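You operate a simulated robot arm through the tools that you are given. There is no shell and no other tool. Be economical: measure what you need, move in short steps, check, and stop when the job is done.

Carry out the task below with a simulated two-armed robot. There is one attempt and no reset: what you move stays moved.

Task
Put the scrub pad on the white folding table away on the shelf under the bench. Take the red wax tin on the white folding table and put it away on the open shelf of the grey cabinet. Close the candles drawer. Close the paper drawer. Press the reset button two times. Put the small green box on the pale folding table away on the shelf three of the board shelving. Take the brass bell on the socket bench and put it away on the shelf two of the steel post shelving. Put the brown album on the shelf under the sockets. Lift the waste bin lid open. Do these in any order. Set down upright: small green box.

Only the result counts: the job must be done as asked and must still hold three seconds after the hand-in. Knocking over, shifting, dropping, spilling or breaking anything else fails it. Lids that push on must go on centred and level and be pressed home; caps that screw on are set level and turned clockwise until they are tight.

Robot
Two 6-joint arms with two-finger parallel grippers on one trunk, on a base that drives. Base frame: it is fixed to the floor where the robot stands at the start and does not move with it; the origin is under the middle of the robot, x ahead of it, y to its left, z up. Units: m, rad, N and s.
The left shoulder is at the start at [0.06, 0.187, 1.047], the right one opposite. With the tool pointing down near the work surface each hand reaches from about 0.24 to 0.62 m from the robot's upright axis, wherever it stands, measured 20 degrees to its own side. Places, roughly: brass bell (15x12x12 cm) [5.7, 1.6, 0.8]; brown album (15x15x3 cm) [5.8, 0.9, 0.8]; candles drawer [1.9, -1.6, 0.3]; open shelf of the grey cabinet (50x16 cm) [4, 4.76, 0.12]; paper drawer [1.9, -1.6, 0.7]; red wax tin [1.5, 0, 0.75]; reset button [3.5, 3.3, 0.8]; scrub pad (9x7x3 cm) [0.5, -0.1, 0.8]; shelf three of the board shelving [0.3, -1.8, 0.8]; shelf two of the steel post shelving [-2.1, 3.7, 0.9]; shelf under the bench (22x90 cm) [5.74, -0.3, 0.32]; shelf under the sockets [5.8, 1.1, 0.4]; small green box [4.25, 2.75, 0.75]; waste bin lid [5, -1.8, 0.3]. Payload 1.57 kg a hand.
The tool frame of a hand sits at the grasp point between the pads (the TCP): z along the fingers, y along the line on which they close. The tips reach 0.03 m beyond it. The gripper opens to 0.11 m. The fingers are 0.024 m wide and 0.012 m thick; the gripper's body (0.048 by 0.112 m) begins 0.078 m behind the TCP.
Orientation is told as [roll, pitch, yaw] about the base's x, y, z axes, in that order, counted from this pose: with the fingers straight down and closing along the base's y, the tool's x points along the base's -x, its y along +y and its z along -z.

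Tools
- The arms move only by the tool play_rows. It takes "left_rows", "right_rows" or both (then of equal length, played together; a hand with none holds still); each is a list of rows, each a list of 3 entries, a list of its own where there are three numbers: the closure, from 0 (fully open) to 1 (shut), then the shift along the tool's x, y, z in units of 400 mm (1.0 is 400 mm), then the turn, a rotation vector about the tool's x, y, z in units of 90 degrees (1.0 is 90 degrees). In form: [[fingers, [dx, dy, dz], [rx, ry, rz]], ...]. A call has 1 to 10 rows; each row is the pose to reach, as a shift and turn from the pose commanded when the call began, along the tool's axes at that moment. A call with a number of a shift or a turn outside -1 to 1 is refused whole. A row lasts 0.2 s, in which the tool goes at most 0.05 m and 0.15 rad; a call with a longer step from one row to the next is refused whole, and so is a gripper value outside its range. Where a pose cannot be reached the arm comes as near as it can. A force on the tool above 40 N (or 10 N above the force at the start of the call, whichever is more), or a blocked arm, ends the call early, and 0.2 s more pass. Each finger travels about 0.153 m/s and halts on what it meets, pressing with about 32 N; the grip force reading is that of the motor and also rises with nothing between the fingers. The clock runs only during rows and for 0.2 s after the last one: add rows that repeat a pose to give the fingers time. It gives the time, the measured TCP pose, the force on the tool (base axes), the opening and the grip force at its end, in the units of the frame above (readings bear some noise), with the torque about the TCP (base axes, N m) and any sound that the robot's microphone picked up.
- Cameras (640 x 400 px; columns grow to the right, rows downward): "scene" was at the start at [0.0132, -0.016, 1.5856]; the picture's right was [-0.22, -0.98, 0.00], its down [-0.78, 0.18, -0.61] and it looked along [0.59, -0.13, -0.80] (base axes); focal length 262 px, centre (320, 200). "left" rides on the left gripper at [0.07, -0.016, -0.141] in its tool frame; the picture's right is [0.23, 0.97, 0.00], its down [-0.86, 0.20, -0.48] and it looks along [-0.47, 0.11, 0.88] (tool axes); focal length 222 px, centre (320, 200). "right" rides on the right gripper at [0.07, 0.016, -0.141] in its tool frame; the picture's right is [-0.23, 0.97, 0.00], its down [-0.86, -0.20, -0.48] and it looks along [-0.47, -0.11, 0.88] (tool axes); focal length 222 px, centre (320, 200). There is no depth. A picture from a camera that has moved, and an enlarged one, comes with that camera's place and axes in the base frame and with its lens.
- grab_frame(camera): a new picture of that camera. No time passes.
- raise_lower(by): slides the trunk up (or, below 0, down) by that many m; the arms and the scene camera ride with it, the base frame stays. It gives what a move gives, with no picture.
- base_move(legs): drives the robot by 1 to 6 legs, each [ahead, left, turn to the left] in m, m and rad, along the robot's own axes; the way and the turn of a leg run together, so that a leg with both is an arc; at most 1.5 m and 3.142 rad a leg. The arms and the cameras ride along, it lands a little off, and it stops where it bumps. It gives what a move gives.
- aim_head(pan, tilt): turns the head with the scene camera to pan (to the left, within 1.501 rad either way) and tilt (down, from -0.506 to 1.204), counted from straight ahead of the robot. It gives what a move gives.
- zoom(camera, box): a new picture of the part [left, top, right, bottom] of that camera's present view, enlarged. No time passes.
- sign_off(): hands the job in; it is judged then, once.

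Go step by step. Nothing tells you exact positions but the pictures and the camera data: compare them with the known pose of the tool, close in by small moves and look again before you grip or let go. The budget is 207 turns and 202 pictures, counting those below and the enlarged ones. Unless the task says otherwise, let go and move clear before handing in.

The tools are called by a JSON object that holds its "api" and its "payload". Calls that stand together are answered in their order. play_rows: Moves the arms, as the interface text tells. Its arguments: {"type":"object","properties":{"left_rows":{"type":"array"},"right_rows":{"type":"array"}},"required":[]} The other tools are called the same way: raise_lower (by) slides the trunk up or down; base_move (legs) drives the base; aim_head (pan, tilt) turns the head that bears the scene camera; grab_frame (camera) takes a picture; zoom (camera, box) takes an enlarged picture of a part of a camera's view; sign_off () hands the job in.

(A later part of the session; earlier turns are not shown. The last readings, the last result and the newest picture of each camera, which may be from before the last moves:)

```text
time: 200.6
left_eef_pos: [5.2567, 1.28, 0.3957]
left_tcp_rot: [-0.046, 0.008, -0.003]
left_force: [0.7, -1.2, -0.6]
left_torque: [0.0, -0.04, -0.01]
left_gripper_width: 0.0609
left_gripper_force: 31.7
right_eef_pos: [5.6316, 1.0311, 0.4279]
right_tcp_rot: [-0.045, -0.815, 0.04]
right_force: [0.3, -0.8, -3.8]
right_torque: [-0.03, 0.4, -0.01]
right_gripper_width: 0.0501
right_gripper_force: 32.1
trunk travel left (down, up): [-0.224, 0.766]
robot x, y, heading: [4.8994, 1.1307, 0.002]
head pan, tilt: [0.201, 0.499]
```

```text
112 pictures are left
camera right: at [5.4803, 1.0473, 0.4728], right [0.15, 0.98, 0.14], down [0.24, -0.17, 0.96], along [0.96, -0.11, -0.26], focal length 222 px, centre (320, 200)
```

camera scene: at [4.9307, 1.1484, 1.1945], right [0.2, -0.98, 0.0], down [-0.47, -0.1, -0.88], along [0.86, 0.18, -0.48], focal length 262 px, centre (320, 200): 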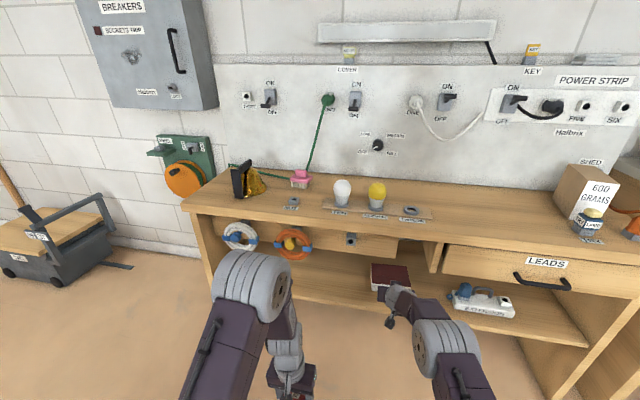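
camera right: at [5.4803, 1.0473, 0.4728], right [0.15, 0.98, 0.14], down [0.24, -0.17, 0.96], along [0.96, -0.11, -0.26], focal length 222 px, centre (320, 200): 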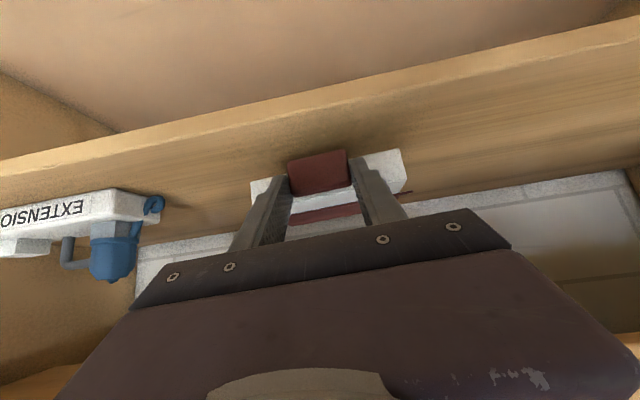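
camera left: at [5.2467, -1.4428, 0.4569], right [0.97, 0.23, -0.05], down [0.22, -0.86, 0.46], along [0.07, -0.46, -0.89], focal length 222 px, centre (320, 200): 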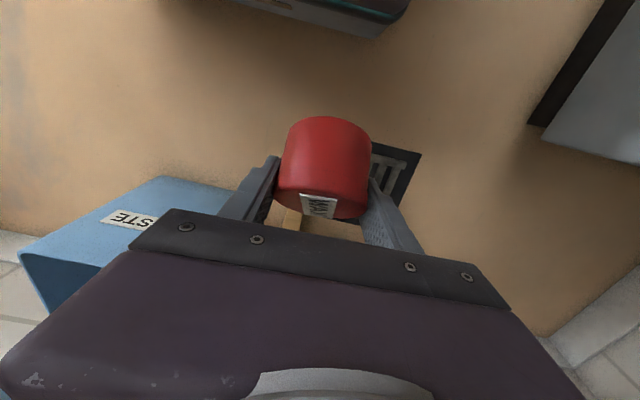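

{"api": "raise_lower", "payload": {"by": -0.02}}

{"api": "grab_frame", "payload": {"camera": "right"}}

```text
time: 201.3
left_eef_pos: [5.2584, 1.2794, 0.3748]
left_tcp_rot: [-0.049, 0.009, -0.005]
left_force: [-0.3, 0.1, -2.1]
left_torque: [-0.02, -0.01, -0.01]
left_gripper_width: 0.0609
left_gripper_force: 31.7
right_eef_pos: [5.632, 1.0307, 0.407]
right_tcp_rot: [-0.046, -0.816, 0.04]
right_force: [-0.9, 0.2, -2.2]
right_torque: [0.02, 0.35, 0.01]
right_gripper_width: 0.0499
right_gripper_force: 31.7
trunk travel left (down, up): [-0.204, 0.786]
robot x, y, heading: [4.9007, 1.1332, -0.002]
head pan, tilt: [0.201, 0.499]
```

```text
111 pictures are left
camera right: at [5.4802, 1.0473, 0.4527], right [0.15, 0.98, 0.14], down [0.24, -0.17, 0.96], along [0.96, -0.11, -0.26], focal length 222 px, centre (320, 200)
```

right: 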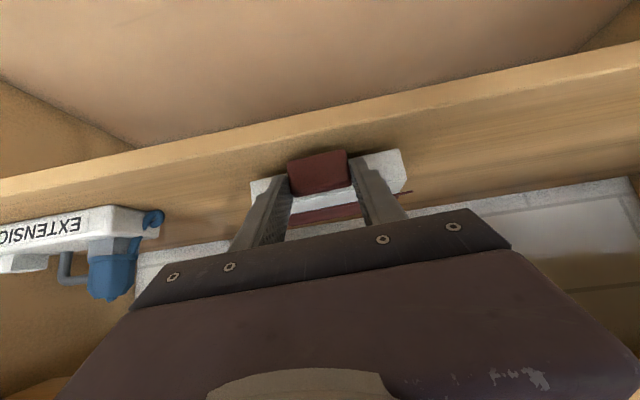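

Contact is beginning (weight reading drops). A few more millimetres.

{"api": "raise_lower", "payload": {"by": -0.006}}

```text
time: 201.8
left_eef_pos: [5.2575, 1.2802, 0.3701]
left_tcp_rot: [-0.046, 0.008, -0.003]
left_force: [0.0, 0.2, -1.6]
left_torque: [0.0, 0.0, 0.02]
left_gripper_width: 0.0607
left_gripper_force: 32.0
right_eef_pos: [5.6314, 1.0295, 0.4015]
right_tcp_rot: [-0.045, -0.817, 0.04]
right_force: [-0.2, 0.6, -4.4]
right_torque: [0.0, 0.36, 0.02]
right_gripper_width: 0.0499
right_gripper_force: 32.5
trunk travel left (down, up): [-0.198, 0.792]
robot x, y, heading: [4.9047, 1.1299, 0.008]
head pan, tilt: [0.201, 0.499]
```

{"api": "raise_lower", "payload": {"by": -0.012}}

{"api": "grab_frame", "payload": {"camera": "right"}}

```text
time: 202.4
left_eef_pos: [5.2563, 1.2794, 0.3589]
left_tcp_rot: [-0.048, 0.003, -0.005]
left_force: [0.0, -0.6, -0.3]
left_torque: [-0.04, -0.04, -0.02]
left_gripper_width: 0.0608
left_gripper_force: 32.0
right_eef_pos: [5.6317, 1.0305, 0.3954]
right_tcp_rot: [-0.042, -0.824, 0.04]
right_force: [1.1, -2.2, 19.1]
right_torque: [0.57, -0.11, 0.05]
right_gripper_width: 0.0501
right_gripper_force: 32.0
trunk travel left (down, up): [-0.186, 0.804]
robot x, y, heading: [4.9003, 1.1271, -0.001]
head pan, tilt: [0.201, 0.499]
```

```text
110 pictures are left
camera right: at [5.4807, 1.0475, 0.4396], right [0.15, 0.98, 0.14], down [0.23, -0.17, 0.96], along [0.96, -0.11, -0.25], focal length 222 px, centre (320, 200)
```

right: 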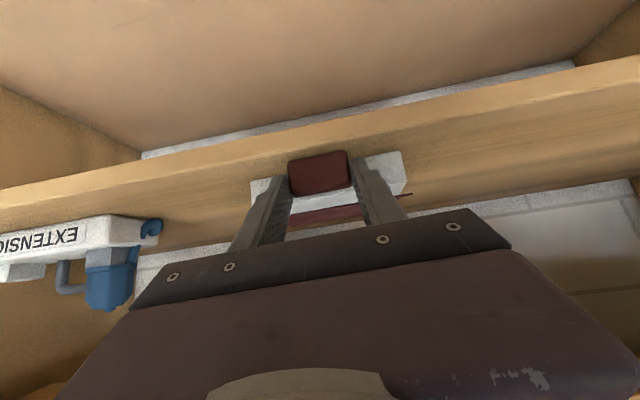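

Contact on the shelf (19 N). Release and back straight out.

{"api": "play_rows", "payload": {"right_rows": [[0.4, [0, 0, 0], [0, 0, 0]], [0.2, [0, 0, 0], [0, 0, 0]], [0.2, [0, 0, 0], [0, 0, 0]]]}}

{"api": "base_move", "payload": {"legs": [[-0.25, 0, 0]]}}

{"api": "grab_frame", "payload": {"camera": "right"}}

```text
time: 203.2
left_eef_pos: [5.2561, 1.2792, 0.3579]
left_tcp_rot: [-0.047, 0.006, -0.004]
left_force: [-0.4, -0.1, -1.5]
left_torque: [0.02, -0.02, 0.01]
left_gripper_width: 0.0608
left_gripper_force: 32.4
right_eef_pos: [5.6317, 1.0292, 0.3908]
right_tcp_rot: [-0.045, -0.817, 0.038]
right_force: [-4.1, -5.3, 7.6]
right_torque: [0.21, 0.03, 0.13]
right_gripper_width: 0.0833
right_gripper_force: 0.0
trunk travel left (down, up): [-0.186, 0.804]
robot x, y, heading: [4.8993, 1.1285, 0.003]
head pan, tilt: [0.201, 0.499]
```

```text
time: 205.1
left_eef_pos: [5.0082, 1.279, 0.3581]
left_tcp_rot: [-0.046, 0.004, -0.003]
left_force: [-0.3, 0.8, -1.2]
left_torque: [0.02, -0.03, 0.02]
left_gripper_width: 0.0604
left_gripper_force: 31.9
right_eef_pos: [5.382, 1.0298, 0.39]
right_tcp_rot: [-0.046, -0.817, 0.04]
right_force: [-0.5, 0.1, 0.3]
right_torque: [0.0, -0.02, -0.01]
right_gripper_width: 0.0879
right_gripper_force: 0.0
trunk travel left (down, up): [-0.186, 0.804]
robot x, y, heading: [4.6499, 1.1291, 0.001]
head pan, tilt: [0.201, 0.499]
```

```text
109 pictures are left
camera right: at [5.2311, 1.0465, 0.4352], right [0.15, 0.98, 0.14], down [0.24, -0.17, 0.96], along [0.96, -0.11, -0.26], focal length 222 px, centre (320, 200)
```

right: 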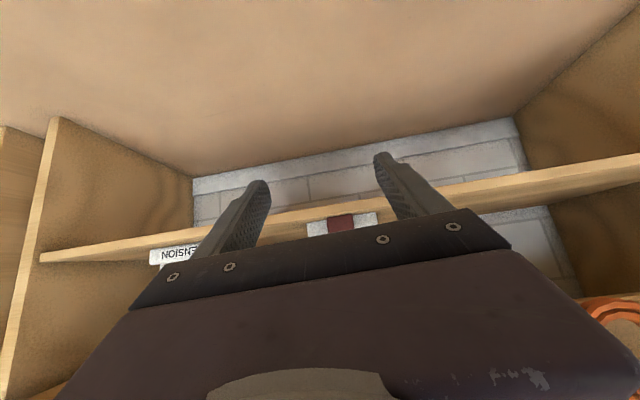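

Album is on the shelf. Now raise and inspect the brass bell at the left end of the bench.

{"api": "raise_lower", "payload": {"by": 0.4}}

{"api": "aim_head", "payload": {"pan": 0.42, "tilt": 0.5}}

{"api": "zoom", "payload": {"camera": "scene", "box": [220, 140, 420, 265]}}

{"api": "grab_frame", "payload": {"camera": "scene"}}

```text
time: 208.9
left_eef_pos: [5.0088, 1.2794, 0.7581]
left_tcp_rot: [-0.048, 0.007, -0.002]
left_force: [0.3, 0.2, -0.8]
left_torque: [-0.01, 0.03, 0.04]
left_gripper_width: 0.0607
left_gripper_force: 32.2
right_eef_pos: [5.3825, 1.0312, 0.7899]
right_tcp_rot: [-0.047, -0.816, 0.042]
right_force: [-0.5, -0.8, -0.4]
right_torque: [0.01, 0.01, 0.01]
right_gripper_width: 0.0879
right_gripper_force: 0.1
trunk travel left (down, up): [-0.586, 0.404]
robot x, y, heading: [4.6534, 1.1291, 0.005]
head pan, tilt: [0.201, 0.499]
```

```text
time: 209.6
left_eef_pos: [5.0088, 1.2777, 0.7573]
left_tcp_rot: [-0.047, 0.006, -0.004]
left_force: [0.1, 0.1, -1.3]
left_torque: [0.02, 0.02, 0.02]
left_gripper_width: 0.0605
left_gripper_force: 31.5
right_eef_pos: [5.3832, 1.029, 0.7902]
right_tcp_rot: [-0.045, -0.815, 0.04]
right_force: [0.7, 0.5, 0.1]
right_torque: [0.0, 0.02, 0.0]
right_gripper_width: 0.088
right_gripper_force: 0.0
trunk travel left (down, up): [-0.586, 0.404]
robot x, y, heading: [4.6514, 1.1287, 0.005]
head pan, tilt: [0.421, 0.499]
```

```text
3.20 times, centred on (320, 202) of scene
camera zoom: at [4.6751, 1.1664, 1.5315], right [0.41, -0.91, 0.0], down [-0.44, -0.2, -0.88], along [0.8, 0.36, -0.48], focal length 839 px, centre (320, 192)
```

zoom: 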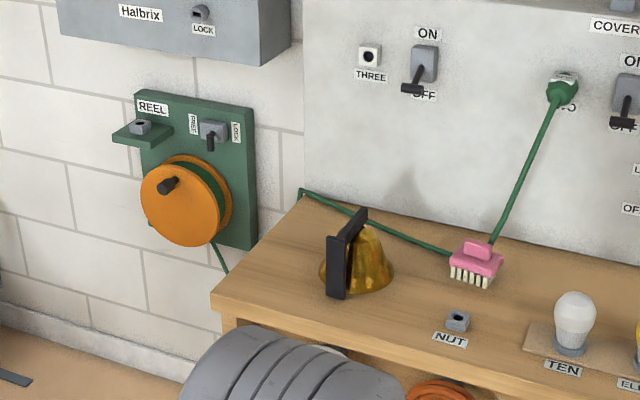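

```text
107 pictures are left
camera scene: at [4.6751, 1.1664, 1.5315], right [0.41, -0.91, 0.0], down [-0.44, -0.2, -0.88], along [0.8, 0.36, -0.48], focal length 262 px, centre (320, 200)
```

scene: 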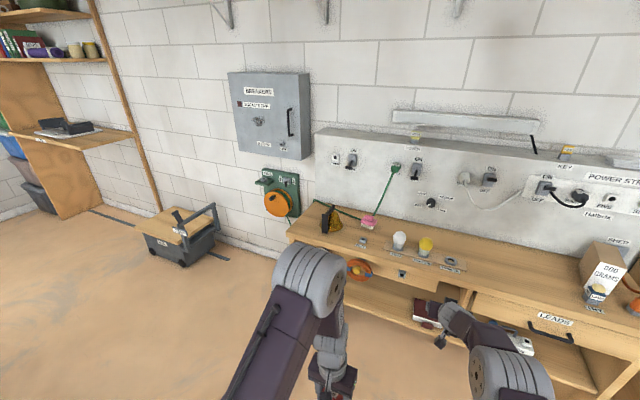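

The bell has a black strap handle (top bar plus vertical grip). Move closer with the right camera for a detailed view.

{"api": "raise_lower", "payload": {"by": 0.22}}

{"api": "base_move", "payload": {"legs": [[0.18, 0, 0], [0, 0.45, 0]]}}

{"api": "aim_head", "payload": {"pan": -0.05, "tilt": 0.75}}

{"api": "grab_frame", "payload": {"camera": "right"}}

{"api": "grab_frame", "payload": {"camera": "scene"}}

```text
time: 212.0
left_eef_pos: [5.0083, 1.279, 0.9778]
left_tcp_rot: [-0.047, 0.006, -0.004]
left_force: [-0.8, -1.3, -1.0]
left_torque: [-0.01, 0.01, -0.01]
left_gripper_width: 0.0605
left_gripper_force: 31.9
right_eef_pos: [5.3827, 1.0289, 1.0094]
right_tcp_rot: [-0.044, -0.816, 0.04]
right_force: [-1.0, 0.1, -0.3]
right_torque: [0.02, 0.01, -0.01]
right_gripper_width: 0.088
right_gripper_force: 0.0
trunk travel left (down, up): [-0.806, 0.184]
robot x, y, heading: [4.6515, 1.1263, 0.005]
head pan, tilt: [0.421, 0.499]
```

```text
time: 215.8
left_eef_pos: [5.1846, 1.7299, 0.9772]
left_tcp_rot: [-0.047, 0.005, 0.0]
left_force: [-0.1, -0.7, -1.4]
left_torque: [0.03, -0.01, 0.01]
left_gripper_width: 0.0602
left_gripper_force: 31.8
right_eef_pos: [5.5604, 1.4825, 1.0104]
right_tcp_rot: [-0.044, -0.817, 0.041]
right_force: [-0.3, 0.5, -0.6]
right_torque: [-0.02, 0.03, 0.0]
right_gripper_width: 0.0877
right_gripper_force: 0.1
trunk travel left (down, up): [-0.806, 0.184]
robot x, y, heading: [4.8272, 1.58, 0.008]
head pan, tilt: [0.421, 0.499]
```

```text
time: 216.7
left_eef_pos: [5.1839, 1.732, 0.9767]
left_tcp_rot: [-0.049, 0.007, 0.0]
left_force: [-0.6, 0.3, -0.1]
left_torque: [0.02, -0.02, 0.02]
left_gripper_width: 0.0604
left_gripper_force: 32.2
right_eef_pos: [5.5572, 1.4831, 1.0097]
right_tcp_rot: [-0.047, -0.818, 0.043]
right_force: [0.3, 0.8, 0.8]
right_torque: [0.0, -0.04, 0.02]
right_gripper_width: 0.0881
right_gripper_force: 0.1
trunk travel left (down, up): [-0.806, 0.184]
robot x, y, heading: [4.8264, 1.5774, 0.005]
head pan, tilt: [-0.051, 0.75]
```

```text
106 pictures are left
camera right: at [5.4073, 1.4999, 1.0551], right [0.15, 0.98, 0.14], down [0.24, -0.17, 0.96], along [0.96, -0.11, -0.26], focal length 222 px, centre (320, 200)
```

right: 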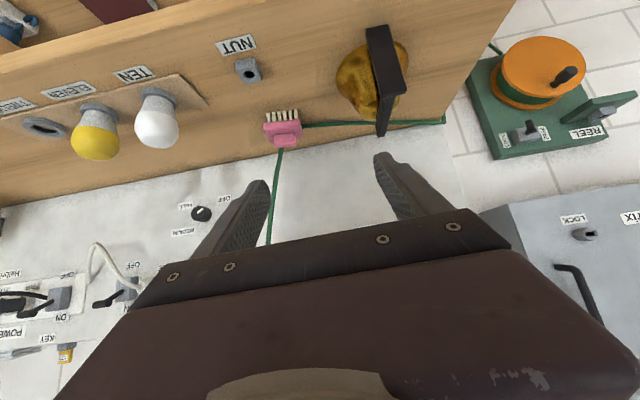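

```text
105 pictures are left
camera scene: at [4.8508, 1.5773, 1.7296], right [-0.04, -1.0, 0.0], down [-0.68, 0.03, -0.73], along [0.73, -0.03, -0.68], focal length 262 px, centre (320, 200)
```

scene: 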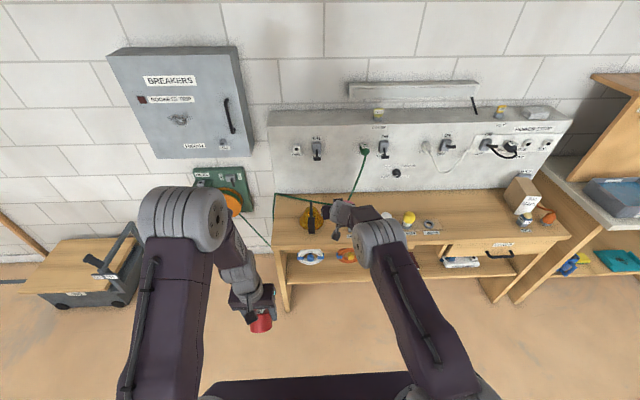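

{"api": "zoom", "payload": {"camera": "right", "box": [300, 10, 460, 110]}}

{"api": "zoom", "payload": {"camera": "scene", "box": [270, 180, 370, 250]}}

```text
4.00 times, centred on (380, 60) of right
camera zoom: at [5.4073, 1.4999, 1.0551], right [0.15, 0.98, 0.14], down [0.24, -0.17, 0.96], along [0.96, -0.11, -0.26], focal length 888 px, centre (80, 760)
```

zoom: 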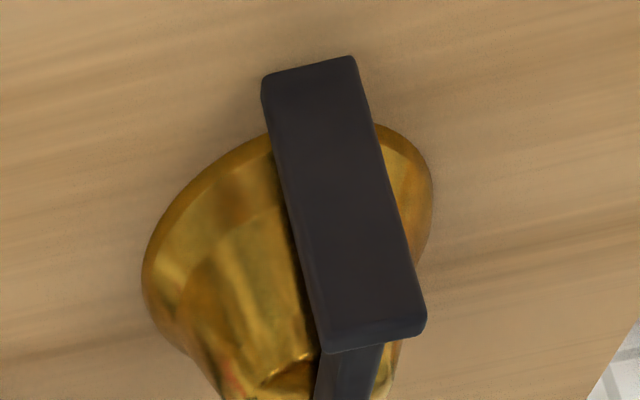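

```text
5.71 times, centred on (320, 215) of scene
camera zoom: at [4.8508, 1.5773, 1.7296], right [-0.04, -1.0, 0.0], down [-0.68, 0.03, -0.73], along [0.73, -0.03, -0.68], focal length 1498 px, centre (320, 114)
```

zoom: 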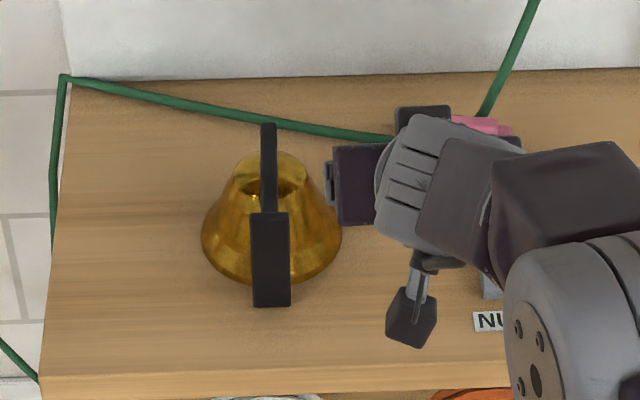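

Handle plate is vertical at ≈[5.664,1.584], z 0.76–0.865, ~2.8 cm wide; the bell hangs behind it. Align sideways with the base, then approach the plate with the 45° hand.

{"api": "base_move", "payload": {"legs": [[0, 0.1, 0]]}}

{"api": "play_rows", "payload": {"right_rows": [[0.25, [0.04, 0, 0.075], [0, 0, 0]], [0.25, [0.08, 0, 0.15], [0, 0, 0]], [0.25, [0.12, 0, 0.225], [0, 0, 0]], [0.25, [0.1635, 0, 0.3], [0, 0, 0]], [0.25, [0.1635, 0, 0.3], [0, 0, 0]]]}}

{"api": "grab_frame", "payload": {"camera": "right"}}

{"api": "zoom", "payload": {"camera": "scene", "box": [270, 180, 370, 250]}}

```text
time: 217.8
left_eef_pos: [5.1818, 1.8293, 0.9779]
left_tcp_rot: [-0.046, 0.007, -0.003]
left_force: [-0.2, -0.2, -1.3]
left_torque: [0.0, -0.01, -0.01]
left_gripper_width: 0.0605
left_gripper_force: 31.9
right_eef_pos: [5.5579, 1.5808, 1.0103]
right_tcp_rot: [-0.044, -0.814, 0.038]
right_force: [-0.3, -0.6, -0.1]
right_torque: [-0.03, -0.03, -0.02]
right_gripper_width: 0.0879
right_gripper_force: 0.0
trunk travel left (down, up): [-0.806, 0.184]
robot x, y, heading: [4.8314, 1.6778, 0.007]
head pan, tilt: [-0.051, 0.75]
```

```text
time: 219.1
left_eef_pos: [5.1848, 1.8302, 0.9791]
left_tcp_rot: [-0.048, 0.008, -0.001]
left_force: [0.1, 0.0, -1.2]
left_torque: [-0.02, 0.03, 0.02]
left_gripper_width: 0.0606
left_gripper_force: 32.0
right_eef_pos: [5.5542, 1.5858, 0.8997]
right_tcp_rot: [-0.046, -0.817, 0.042]
right_force: [-0.1, -0.4, 0.3]
right_torque: [-0.01, 0.02, 0.0]
right_gripper_width: 0.0824
right_gripper_force: 0.0
right hand out of reach, approached as far as the arm can: row 2, 3, 4, 5
trunk travel left (down, up): [-0.806, 0.184]
robot x, y, heading: [4.828, 1.6819, 0.009]
head pan, tilt: [-0.051, 0.75]
```

```text
102 pictures are left
camera right: at [5.4024, 1.6011, 0.9447], right [0.15, 0.98, 0.14], down [0.24, -0.17, 0.96], along [0.96, -0.11, -0.26], focal length 222 px, centre (320, 200)
```

right: 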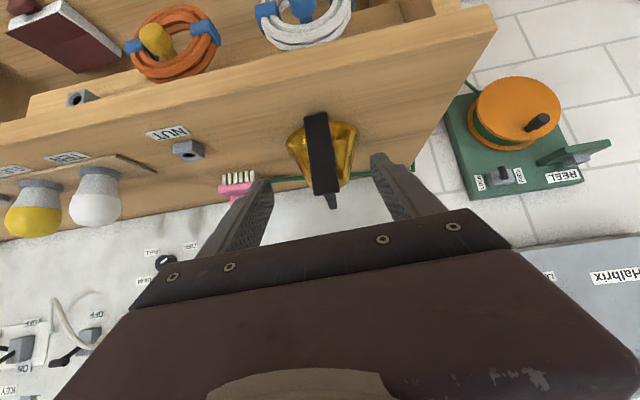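

```text
5.71 times, centred on (320, 215) of scene
camera zoom: at [4.8502, 1.6769, 1.7295], right [-0.04, -1.0, 0.0], down [-0.68, 0.03, -0.73], along [0.73, -0.03, -0.68], focal length 1498 px, centre (320, 114)
```

zoom: 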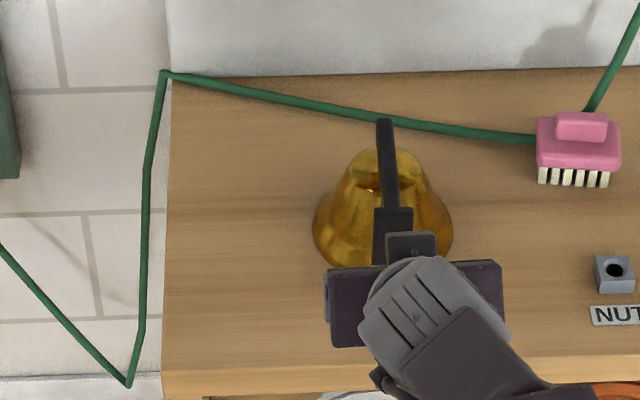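

The plate is centred between the fingers. Lower the trunk 7 cm and drive ahead 9 cm to enclose it.

{"api": "raise_lower", "payload": {"by": -0.07}}

{"api": "base_move", "payload": {"legs": [[0.085, -0.004, 0]]}}

{"api": "grab_frame", "payload": {"camera": "right"}}

```text
time: 220.1
left_eef_pos: [5.1826, 1.8306, 0.9085]
left_tcp_rot: [-0.049, 0.005, -0.001]
left_force: [0.3, 0.9, -1.5]
left_torque: [0.01, -0.05, -0.04]
left_gripper_width: 0.0604
left_gripper_force: 31.8
right_eef_pos: [5.5536, 1.5848, 0.8303]
right_tcp_rot: [-0.046, -0.816, 0.041]
right_force: [0.7, 0.0, 1.1]
right_torque: [0.01, -0.01, 0.04]
right_gripper_width: 0.0824
right_gripper_force: 0.1
trunk travel left (down, up): [-0.736, 0.254]
robot x, y, heading: [4.827, 1.6779, 0.005]
head pan, tilt: [-0.051, 0.75]
```

```text
time: 221.2
left_eef_pos: [5.2679, 1.828, 0.9076]
left_tcp_rot: [-0.048, 0.006, -0.001]
left_force: [0.4, 1.0, -0.5]
left_torque: [0.01, 0.01, 0.0]
left_gripper_width: 0.0603
left_gripper_force: 31.8
right_eef_pos: [5.6389, 1.5811, 0.8307]
right_tcp_rot: [-0.047, -0.815, 0.042]
right_force: [0.0, -0.4, 0.8]
right_torque: [0.08, 0.04, -0.01]
right_gripper_width: 0.0824
right_gripper_force: 0.1
trunk travel left (down, up): [-0.736, 0.254]
robot x, y, heading: [4.9117, 1.6739, 0.005]
head pan, tilt: [-0.051, 0.75]
```

```text
100 pictures are left
camera right: at [5.4868, 1.5975, 0.8752], right [0.15, 0.98, 0.14], down [0.24, -0.17, 0.96], along [0.96, -0.11, -0.26], focal length 222 px, centre (320, 200)
```

right: 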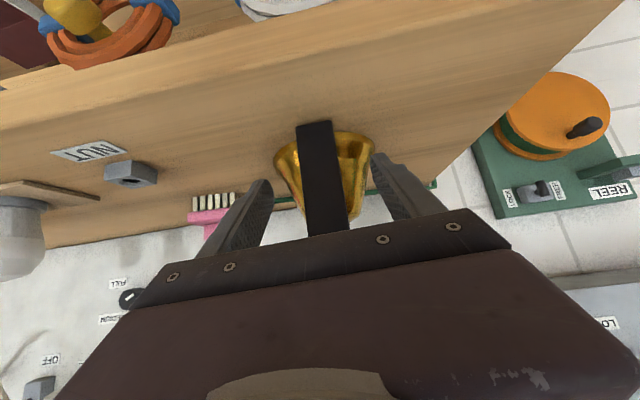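

Advance a final 1.3 cm and close on the plate.

{"api": "base_move", "payload": {"legs": [[0.013, 0, 0]]}}

{"api": "play_rows", "payload": {"right_rows": [[0.6, [0, 0, 0], [0, 0, 0]], [1, [0, 0, 0], [0, 0, 0]], [1, [0, 0, 0], [0, 0, 0]], [1, [0, 0, 0], [0, 0, 0]]]}}

{"api": "grab_frame", "payload": {"camera": "right"}}

```text
time: 222.0
left_eef_pos: [5.2786, 1.8283, 0.9092]
left_tcp_rot: [-0.048, 0.005, -0.003]
left_force: [-1.0, 0.6, -0.8]
left_torque: [-0.02, -0.07, -0.01]
left_gripper_width: 0.0603
left_gripper_force: 32.0
right_eef_pos: [5.6503, 1.58, 0.8312]
right_tcp_rot: [-0.046, -0.819, 0.043]
right_force: [0.1, 0.1, 0.4]
right_torque: [-0.02, 0.0, 0.01]
right_gripper_width: 0.0822
right_gripper_force: 0.1
trunk travel left (down, up): [-0.736, 0.254]
robot x, y, heading: [4.9236, 1.6749, 0.004]
head pan, tilt: [-0.051, 0.75]
```

```text
time: 223.0
left_eef_pos: [5.2798, 1.8276, 0.9083]
left_tcp_rot: [-0.049, 0.007, -0.002]
left_force: [0.0, -0.5, -1.9]
left_torque: [-0.01, -0.01, 0.0]
left_gripper_width: 0.0605
left_gripper_force: 31.6
right_eef_pos: [5.6516, 1.5804, 0.8303]
right_tcp_rot: [-0.044, -0.817, 0.042]
right_force: [1.6, 2.9, 0.3]
right_torque: [0.74, 0.05, 0.12]
right_gripper_width: 0.0323
right_gripper_force: 31.4
trunk travel left (down, up): [-0.736, 0.254]
robot x, y, heading: [4.9242, 1.6754, 0.006]
head pan, tilt: [-0.051, 0.75]
```

```text
99 pictures are left
camera right: at [5.5003, 1.5981, 0.875], right [0.15, 0.98, 0.14], down [0.24, -0.17, 0.96], along [0.96, -0.11, -0.26], focal length 222 px, centre (320, 200)
```

right: 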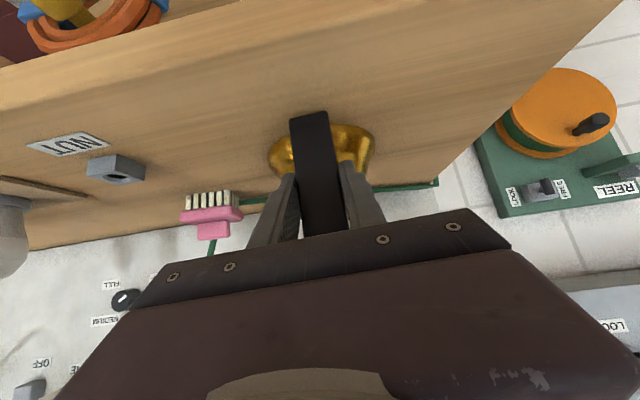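

Gripped (3.2 cm). Lift and check it hangs level.

{"api": "raise_lower", "payload": {"by": 0.06}}

{"api": "grab_frame", "payload": {"camera": "right"}}

```text
time: 224.0
left_eef_pos: [5.2824, 1.8259, 0.9658]
left_tcp_rot: [-0.047, 0.007, -0.002]
left_force: [0.4, -0.5, -0.7]
left_torque: [-0.02, -0.05, -0.01]
left_gripper_width: 0.0605
left_gripper_force: 31.5
right_eef_pos: [5.6521, 1.5797, 0.8881]
right_tcp_rot: [-0.046, -0.814, 0.043]
right_force: [0.5, 0.5, -9.8]
right_torque: [-0.02, 0.72, 0.03]
right_gripper_width: 0.0319
right_gripper_force: 32.3
trunk travel left (down, up): [-0.796, 0.194]
robot x, y, heading: [4.9246, 1.6787, 0.003]
head pan, tilt: [-0.051, 0.75]
```

```text
98 pictures are left
camera right: at [5.5014, 1.5971, 0.9334], right [0.15, 0.98, 0.13], down [0.24, -0.17, 0.96], along [0.96, -0.11, -0.26], focal length 222 px, centre (320, 200)
```

right: 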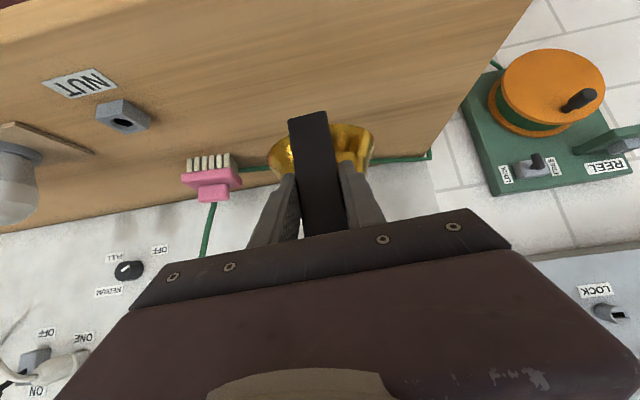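

Bell held securely (1 kg). Back off, turn to face +y and drive up the aisle toward the grey cabinet.

{"api": "raise_lower", "payload": {"by": 0.1}}

{"api": "base_move", "payload": {"legs": [[-0.08, 0, 0], [0, 0, 1.567], [1.2, 0, 0]]}}

{"api": "aim_head", "payload": {"pan": 0.5, "tilt": 0.5}}

{"api": "grab_frame", "payload": {"camera": "scene"}}

{"api": "aim_head", "payload": {"pan": 1.3, "tilt": 0.6}}

{"api": "grab_frame", "payload": {"camera": "scene"}}

```text
time: 225.3
left_eef_pos: [5.2823, 1.8264, 1.0676]
left_tcp_rot: [-0.047, 0.009, -0.002]
left_force: [-0.2, 0.5, -0.5]
left_torque: [-0.01, -0.01, 0.0]
left_gripper_width: 0.06
left_gripper_force: 32.0
right_eef_pos: [5.6535, 1.5817, 0.9885]
right_tcp_rot: [-0.046, -0.813, 0.041]
right_force: [-0.2, -0.2, -9.3]
right_torque: [-0.02, 0.72, -0.02]
right_gripper_width: 0.032
right_gripper_force: 31.4
trunk travel left (down, up): [-0.896, 0.094]
robot x, y, heading: [4.9246, 1.6739, 0.008]
head pan, tilt: [-0.051, 0.75]
```

```text
time: 235.9
left_eef_pos: [4.6817, 3.2317, 1.067]
left_tcp_rot: [-0.047, 0.008, 1.573]
left_force: [0.3, -0.2, -1.7]
left_torque: [0.03, -0.02, -0.01]
left_gripper_width: 0.0602
left_gripper_force: 31.8
right_eef_pos: [4.9251, 3.6039, 0.988]
right_tcp_rot: [-0.045, -0.814, 1.619]
right_force: [0.1, 0.0, -9.7]
right_torque: [-0.72, -0.03, -0.02]
right_gripper_width: 0.0321
right_gripper_force: 32.3
trunk travel left (down, up): [-0.896, 0.094]
robot x, y, heading: [4.8305, 2.8755, 1.584]
head pan, tilt: [-0.051, 0.75]
```

```text
time: 236.8
left_eef_pos: [4.6819, 3.2314, 1.0664]
left_tcp_rot: [-0.047, 0.009, 1.575]
left_force: [0.8, 0.1, -0.9]
left_torque: [-0.01, 0.02, -0.03]
left_gripper_width: 0.0603
left_gripper_force: 32.0
right_eef_pos: [4.9264, 3.604, 0.9873]
right_tcp_rot: [-0.047, -0.815, 1.618]
right_force: [-0.3, 0.4, -9.9]
right_torque: [-0.78, 0.0, 0.02]
right_gripper_width: 0.0318
right_gripper_force: 31.8
trunk travel left (down, up): [-0.896, 0.094]
robot x, y, heading: [4.8339, 2.8729, 1.587]
head pan, tilt: [0.499, 0.499]
```

```text
97 pictures are left
camera scene: at [4.791, 2.8982, 1.8414], right [0.87, 0.49, 0.0], down [0.23, -0.42, -0.88], along [-0.43, 0.77, -0.48], focal length 262 px, centre (320, 200)
```

scene: 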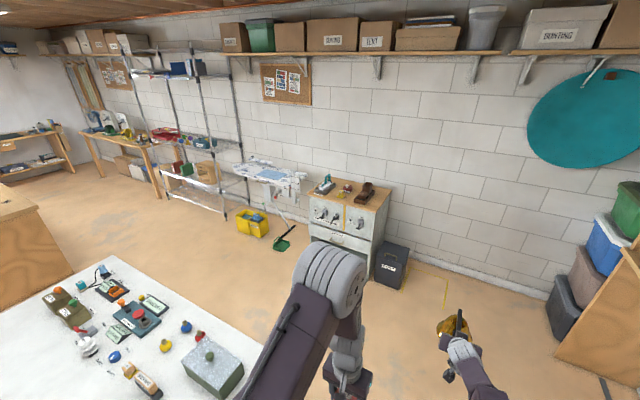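

```text
time: 238.0
left_eef_pos: [4.6813, 3.2329, 1.0677]
left_tcp_rot: [-0.047, 0.008, 1.575]
left_force: [1.2, -0.2, -1.3]
left_torque: [0.01, 0.0, 0.02]
left_gripper_width: 0.0602
left_gripper_force: 31.8
right_eef_pos: [4.9259, 3.6043, 0.9882]
right_tcp_rot: [-0.044, -0.812, 1.619]
right_force: [-0.5, -0.4, -9.0]
right_torque: [-0.72, -0.05, 0.0]
right_gripper_width: 0.032
right_gripper_force: 32.6
trunk travel left (down, up): [-0.896, 0.094]
robot x, y, heading: [4.834, 2.875, 1.58]
head pan, tilt: [1.3, 0.6]
```

```text
96 pictures are left
camera scene: at [4.7499, 2.8415, 1.8325], right [0.26, 0.97, 0.0], down [0.55, -0.15, -0.82], along [-0.8, 0.21, -0.57], focal length 262 px, centre (320, 200)
```

scene: 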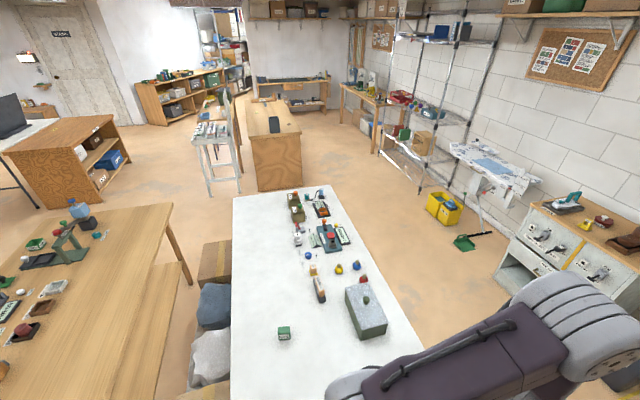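

I see the grey cabinet by the far wall, the small green box (~[4.15,2.85]) and the red button device on the pale table. Zoom on the cabinet and the device.

{"api": "zoom", "payload": {"camera": "scene", "box": [280, 180, 400, 255]}}

{"api": "aim_head", "payload": {"pan": 0.5, "tilt": 0.5}}

{"api": "zoom", "payload": {"camera": "scene", "box": [280, 160, 430, 300]}}

```text
5.33 times, centred on (340, 218) of scene
camera zoom: at [4.7499, 2.8415, 1.8325], right [0.26, 0.97, 0.0], down [0.55, -0.15, -0.82], along [-0.8, 0.21, -0.57], focal length 1398 px, centre (213, 107)
```

zoom: 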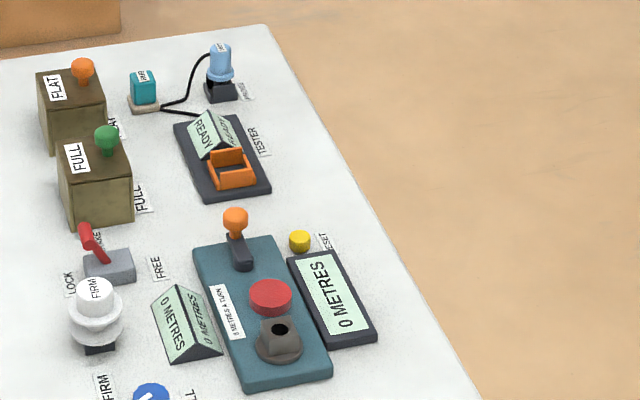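

```text
time: 239.1
left_eef_pos: [4.6808, 3.232, 1.0678]
left_tcp_rot: [-0.048, 0.009, 1.574]
left_force: [-0.1, -0.1, -1.1]
left_torque: [0.02, 0.04, -0.01]
left_gripper_width: 0.06
left_gripper_force: 32.0
right_eef_pos: [4.9248, 3.6042, 0.9871]
right_tcp_rot: [-0.046, -0.814, 1.618]
right_force: [-0.3, 0.2, -9.7]
right_torque: [-0.79, 0.03, 0.02]
right_gripper_width: 0.0321
right_gripper_force: 31.9
trunk travel left (down, up): [-0.896, 0.094]
robot x, y, heading: [4.8333, 2.8713, 1.584]
head pan, tilt: [0.499, 0.499]
```

```text
2.86 times, centred on (355, 230) of scene
camera zoom: at [4.7907, 2.898, 1.8414], right [0.87, 0.49, 0.0], down [0.23, -0.42, -0.88], along [-0.43, 0.76, -0.48], focal length 749 px, centre (220, 114)
```

zoom: 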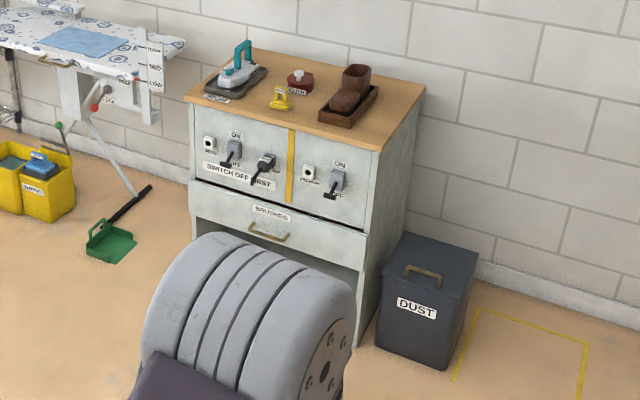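

The reset button is the small yellow cap at ≈[3.55,3.26]; the cabinet's low shelf needs a clear front, so I'll deliver the bell first. Drive round the pale table and westward along y≈3.95.

{"api": "base_move", "payload": {"legs": [[0.76, 0, 0], [0, 0, 1.56], [0, -0.3, 0], [1.5, 0, 0], [0.8, 0, 0]]}}

{"api": "aim_head", "payload": {"pan": 0.0, "tilt": 0.35}}

{"api": "grab_frame", "payload": {"camera": "scene"}}

```text
time: 259.4
left_eef_pos: [2.1869, 3.7574, 1.0664]
left_tcp_rot: [-0.049, 0.007, -3.138]
left_force: [-0.3, -0.2, -1.0]
left_torque: [0.02, 0.01, 0.01]
left_gripper_width: 0.0602
left_gripper_force: 31.7
right_eef_pos: [1.8146, 4.0017, 0.9884]
right_tcp_rot: [-0.046, -0.815, -3.093]
right_force: [0.2, 0.0, -9.2]
right_torque: [0.02, -0.74, 0.01]
right_gripper_width: 0.0321
right_gripper_force: 31.5
trunk travel left (down, up): [-0.896, 0.094]
robot x, y, heading: [2.5451, 3.9089, -3.126]
head pan, tilt: [0.499, 0.499]
```

```text
time: 260.4
left_eef_pos: [2.187, 3.7583, 1.0674]
left_tcp_rot: [-0.047, 0.009, -3.136]
left_force: [0.1, -0.3, -1.4]
left_torque: [-0.02, 0.01, 0.0]
left_gripper_width: 0.0603
left_gripper_force: 31.9
right_eef_pos: [1.814, 4.0024, 0.988]
right_tcp_rot: [-0.046, -0.814, -3.094]
right_force: [-0.1, -0.3, -9.2]
right_torque: [0.0, -0.73, -0.01]
right_gripper_width: 0.0321
right_gripper_force: 32.3
trunk travel left (down, up): [-0.896, 0.094]
robot x, y, heading: [2.5441, 3.9096, -3.132]
head pan, tilt: [0.0, 0.351]
```

```text
93 pictures are left
camera scene: at [2.5075, 3.9118, 1.855], right [-0.01, 1.0, 0.0], down [0.35, 0.0, -0.94], along [-0.94, -0.01, -0.35], focal length 262 px, centre (320, 200)
```

scene: 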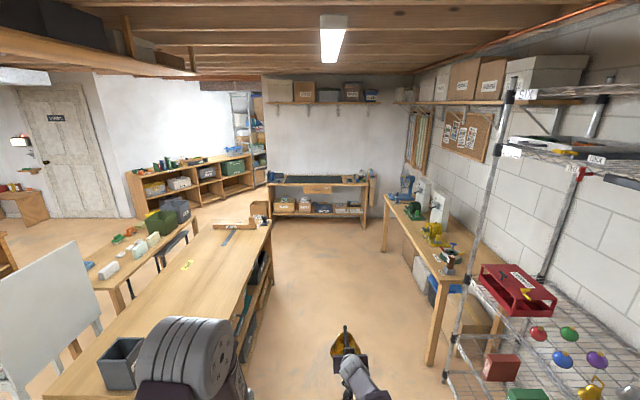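

The unit at [-2.1,3.7] lies beyond the white partition. I'll drive west, then south around the partition's end.

{"api": "base_move", "payload": {"legs": [[1.5, 0, 0], [1.05, 0, 0], [0, 0, 1.56], [0, -0.5, 0], [1.5, 0, 0], [0.3, 0, 0]]}}

{"api": "aim_head", "payload": {"pan": -1.3, "tilt": 0.3}}

{"api": "grab_frame", "payload": {"camera": "scene"}}

```text
time: 287.8
left_eef_pos: [-0.4005, 1.7481, 1.0674]
left_tcp_rot: [-0.046, 0.008, -1.588]
left_force: [0.4, 0.2, -0.4]
left_torque: [-0.06, -0.02, -0.01]
left_gripper_width: 0.0603
left_gripper_force: 31.7
right_eef_pos: [-0.6503, 1.3824, 0.9888]
right_tcp_rot: [-0.047, -0.814, -1.544]
right_force: [0.7, -0.2, -8.9]
right_torque: [0.75, 0.01, 0.01]
right_gripper_width: 0.0321
right_gripper_force: 31.9
trunk travel left (down, up): [-0.896, 0.094]
robot x, y, heading: [-0.5408, 2.1086, -1.579]
head pan, tilt: [0.0, 0.351]
```

```text
time: 289.3
left_eef_pos: [-0.3987, 1.7474, 1.0663]
left_tcp_rot: [-0.046, 0.009, -1.589]
left_force: [-0.2, -0.3, -1.1]
left_torque: [0.01, 0.0, -0.01]
left_gripper_width: 0.06
left_gripper_force: 31.7
right_eef_pos: [-0.6526, 1.3801, 0.9862]
right_tcp_rot: [-0.045, -0.812, -1.546]
right_force: [0.3, -0.6, -9.4]
right_torque: [0.75, -0.02, 0.03]
right_gripper_width: 0.0321
right_gripper_force: 31.9
trunk travel left (down, up): [-0.896, 0.094]
robot x, y, heading: [-0.5411, 2.1075, -1.579]
head pan, tilt: [-1.3, 0.3]
```

```text
92 pictures are left
camera scene: at [-0.6332, 2.14, 1.8599], right [-0.26, 0.97, 0.0], down [0.29, 0.08, -0.96], along [-0.92, -0.25, -0.3], focal length 262 px, centre (320, 200)
```

scene: 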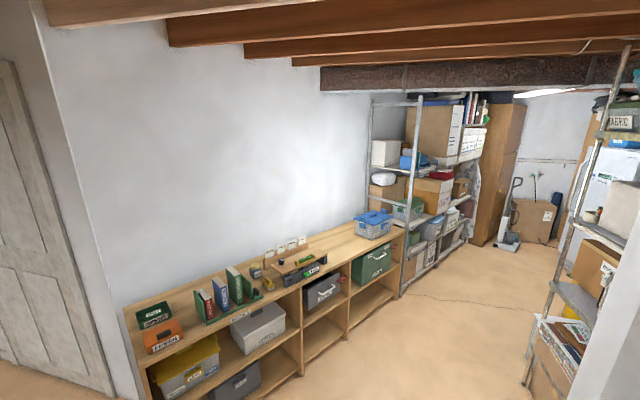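

Turn to face west and look toward the shelving behind the partition.

{"api": "base_move", "payload": {"legs": [[0, 0, -1.56], [0.7, 0, 0]]}}

{"api": "aim_head", "payload": {"pan": -1.0, "tilt": 0.4}}

{"api": "grab_frame", "payload": {"camera": "scene"}}

```text
time: 296.9
left_eef_pos: [-1.5968, 1.9384, 1.0678]
left_tcp_rot: [-0.046, 0.006, -3.133]
left_force: [-0.4, 0.3, -1.5]
left_torque: [-0.01, 0.01, 0.0]
left_gripper_width: 0.0605
left_gripper_force: 32.3
right_eef_pos: [-1.9702, 2.1827, 0.9875]
right_tcp_rot: [-0.046, -0.814, -3.088]
right_force: [0.2, 0.4, -9.0]
right_torque: [0.01, -0.8, 0.03]
right_gripper_width: 0.0317
right_gripper_force: 31.8
trunk travel left (down, up): [-0.896, 0.094]
robot x, y, heading: [-1.2402, 2.0954, -3.129]
head pan, tilt: [-1.3, 0.3]
```

```text
time: 297.7
left_eef_pos: [-1.598, 1.9393, 1.0672]
left_tcp_rot: [-0.047, 0.009, -3.133]
left_force: [0.0, 0.4, -2.6]
left_torque: [0.01, 0.0, 0.02]
left_gripper_width: 0.0604
left_gripper_force: 31.9
right_eef_pos: [-1.9716, 2.1819, 0.9862]
right_tcp_rot: [-0.045, -0.811, -3.088]
right_force: [-0.4, 0.7, -10.1]
right_torque: [0.01, -0.78, 0.0]
right_gripper_width: 0.032
right_gripper_force: 32.3
trunk travel left (down, up): [-0.896, 0.094]
robot x, y, heading: [-1.2385, 2.0919, -3.124]
head pan, tilt: [-1.0, 0.4]
```

```text
91 pictures are left
camera scene: at [-1.2357, 2.1733, 1.8506], right [0.83, 0.55, 0.0], down [0.22, -0.32, -0.92], along [-0.51, 0.77, -0.39], focal length 262 px, centre (320, 200)
```

scene: 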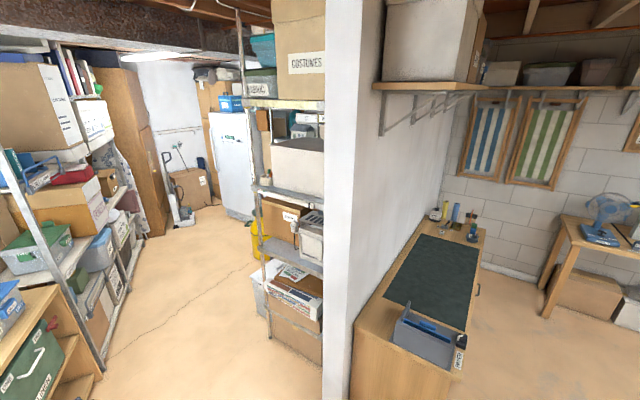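

This shelving backs onto the partition (front facing west, near end at y≈3.2). Zoom to see shelf labels and free room.

{"api": "zoom", "payload": {"camera": "scene", "box": [220, 80, 350, 360]}}

{"api": "zoom", "payload": {"camera": "scene", "box": [230, 170, 340, 290]}}

```text
1.43 times, centred on (285, 220) of scene
camera zoom: at [-1.2357, 2.1733, 1.8506], right [0.83, 0.55, 0.0], down [0.22, -0.32, -0.92], along [-0.51, 0.77, -0.39], focal length 374 px, centre (370, 171)
```

zoom: 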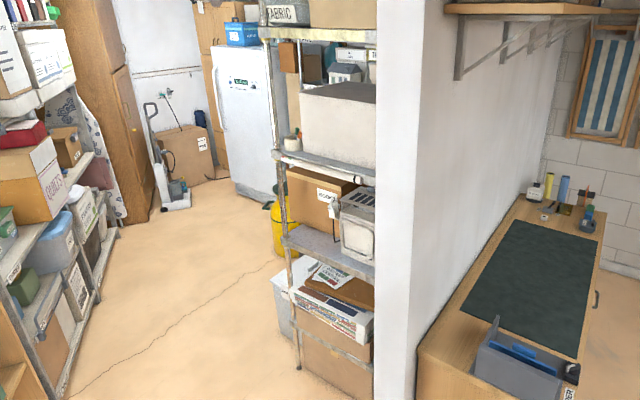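

```text
3.33 times, centred on (285, 230) of scene
camera zoom: at [-1.2357, 2.1733, 1.8506], right [0.83, 0.55, 0.0], down [0.22, -0.32, -0.92], along [-0.51, 0.77, -0.39], focal length 874 px, centre (437, 100)
```

zoom: 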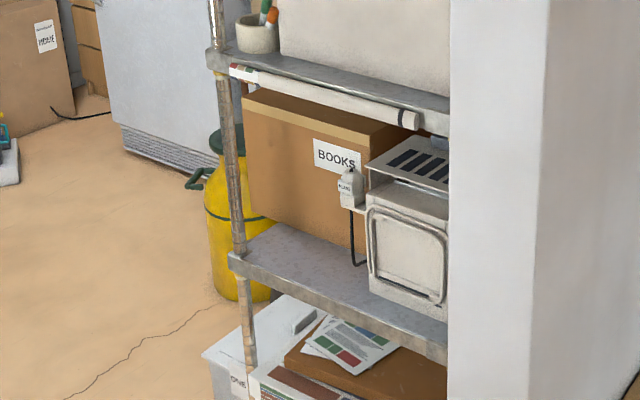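

Shelf two (z≈0.9) has a free strip at its south end in front of the "BOOKS" box (x≈-2.37…-2.15, y≈3.17…3.31). Turn to face it and slide across.

{"api": "base_move", "payload": {"legs": [[0, 0.12, 0], [0, 0, -1.57], [0, 1.1, 0]]}}

{"api": "aim_head", "payload": {"pan": 0.0, "tilt": 0.55}}

{"api": "grab_frame", "payload": {"camera": "scene"}}

{"api": "grab_frame", "payload": {"camera": "right"}}

```text
time: 306.5
left_eef_pos: [-2.2303, 2.3255, 1.0683]
left_tcp_rot: [-0.048, 0.006, 1.578]
left_force: [-1.3, -0.4, -1.3]
left_torque: [0.07, -0.05, -0.02]
left_gripper_width: 0.0601
left_gripper_force: 31.9
right_eef_pos: [-1.985, 2.6974, 0.9842]
right_tcp_rot: [-0.051, -0.803, 1.623]
right_force: [-1.1, 0.4, -8.0]
right_torque: [-0.74, 0.0, 0.05]
right_gripper_width: 0.0323
right_gripper_force: 31.8
trunk travel left (down, up): [-0.896, 0.094]
robot x, y, heading: [-2.0767, 1.9704, 1.584]
head pan, tilt: [-1.0, 0.4]
stopped in leg 3: the robot was blocked; the commanded pose is now the measured one
```

```text
time: 307.8
left_eef_pos: [-2.2307, 2.3269, 1.0674]
left_tcp_rot: [-0.047, 0.009, 1.58]
left_force: [0.1, 0.5, -0.4]
left_torque: [0.03, -0.02, -0.01]
left_gripper_width: 0.0602
left_gripper_force: 32.1
right_eef_pos: [-1.9858, 2.7007, 0.9826]
right_tcp_rot: [-0.051, -0.804, 1.623]
right_force: [-0.3, 0.7, -9.0]
right_torque: [-0.78, -0.03, -0.01]
right_gripper_width: 0.0318
right_gripper_force: 31.3
trunk travel left (down, up): [-0.896, 0.094]
robot x, y, heading: [-2.0745, 1.9768, 1.595]
head pan, tilt: [0.0, 0.55]
```

```text
88 pictures are left
camera scene: at [-2.0758, 2.0052, 1.8369], right [1.0, 0.02, 0.0], down [0.01, -0.52, -0.85], along [-0.01, 0.85, -0.52], focal length 262 px, centre (320, 200)
```

scene: 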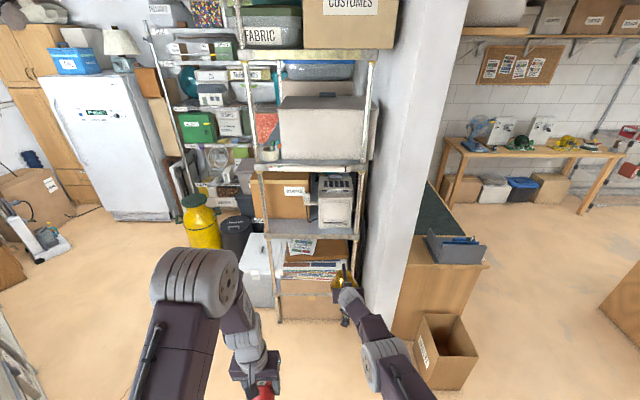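

```text
87 pictures are left
camera right: at [-2.0018, 2.5493, 1.0312], right [-0.98, 0.14, 0.13], down [0.16, 0.25, 0.95], along [0.1, 0.96, -0.27], focal length 222 px, centre (320, 200)
```

right: 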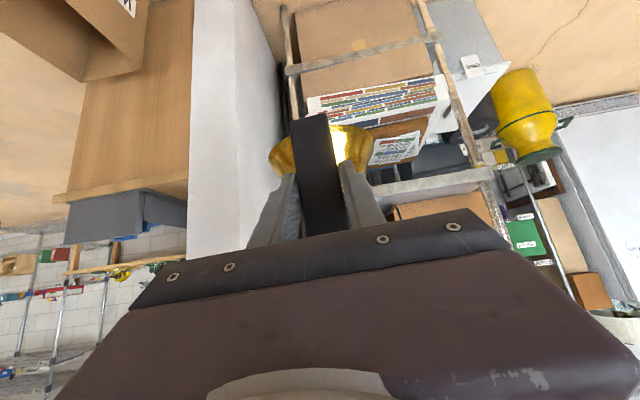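

Blocked at the left by the bench end, but I'm nearly in place. Zoom on the shelf to verify labels and free space.

{"api": "zoom", "payload": {"camera": "scene", "box": [230, 140, 380, 260]}}

{"api": "zoom", "payload": {"camera": "scene", "box": [140, 10, 280, 220]}}

```text
3.33 times, centred on (305, 200) of scene
camera zoom: at [-2.0758, 2.0052, 1.8369], right [1.0, 0.02, 0.0], down [0.01, -0.52, -0.85], along [-0.01, 0.85, -0.52], focal length 874 px, centre (370, 200)
```

zoom: 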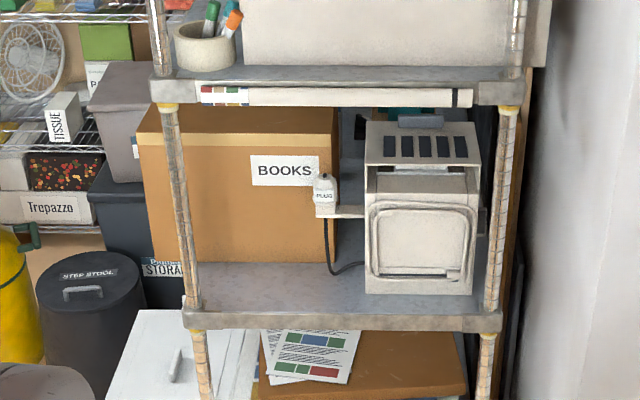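

```text
1.90 times, centred on (210, 115) of scene
camera zoom: at [-2.0758, 2.0052, 1.8369], right [1.0, 0.02, 0.0], down [0.01, -0.52, -0.85], along [-0.01, 0.85, -0.52], focal length 499 px, centre (530, 362)
```

zoom: 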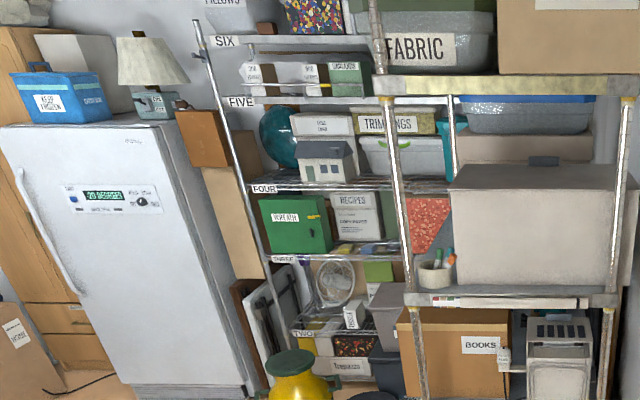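

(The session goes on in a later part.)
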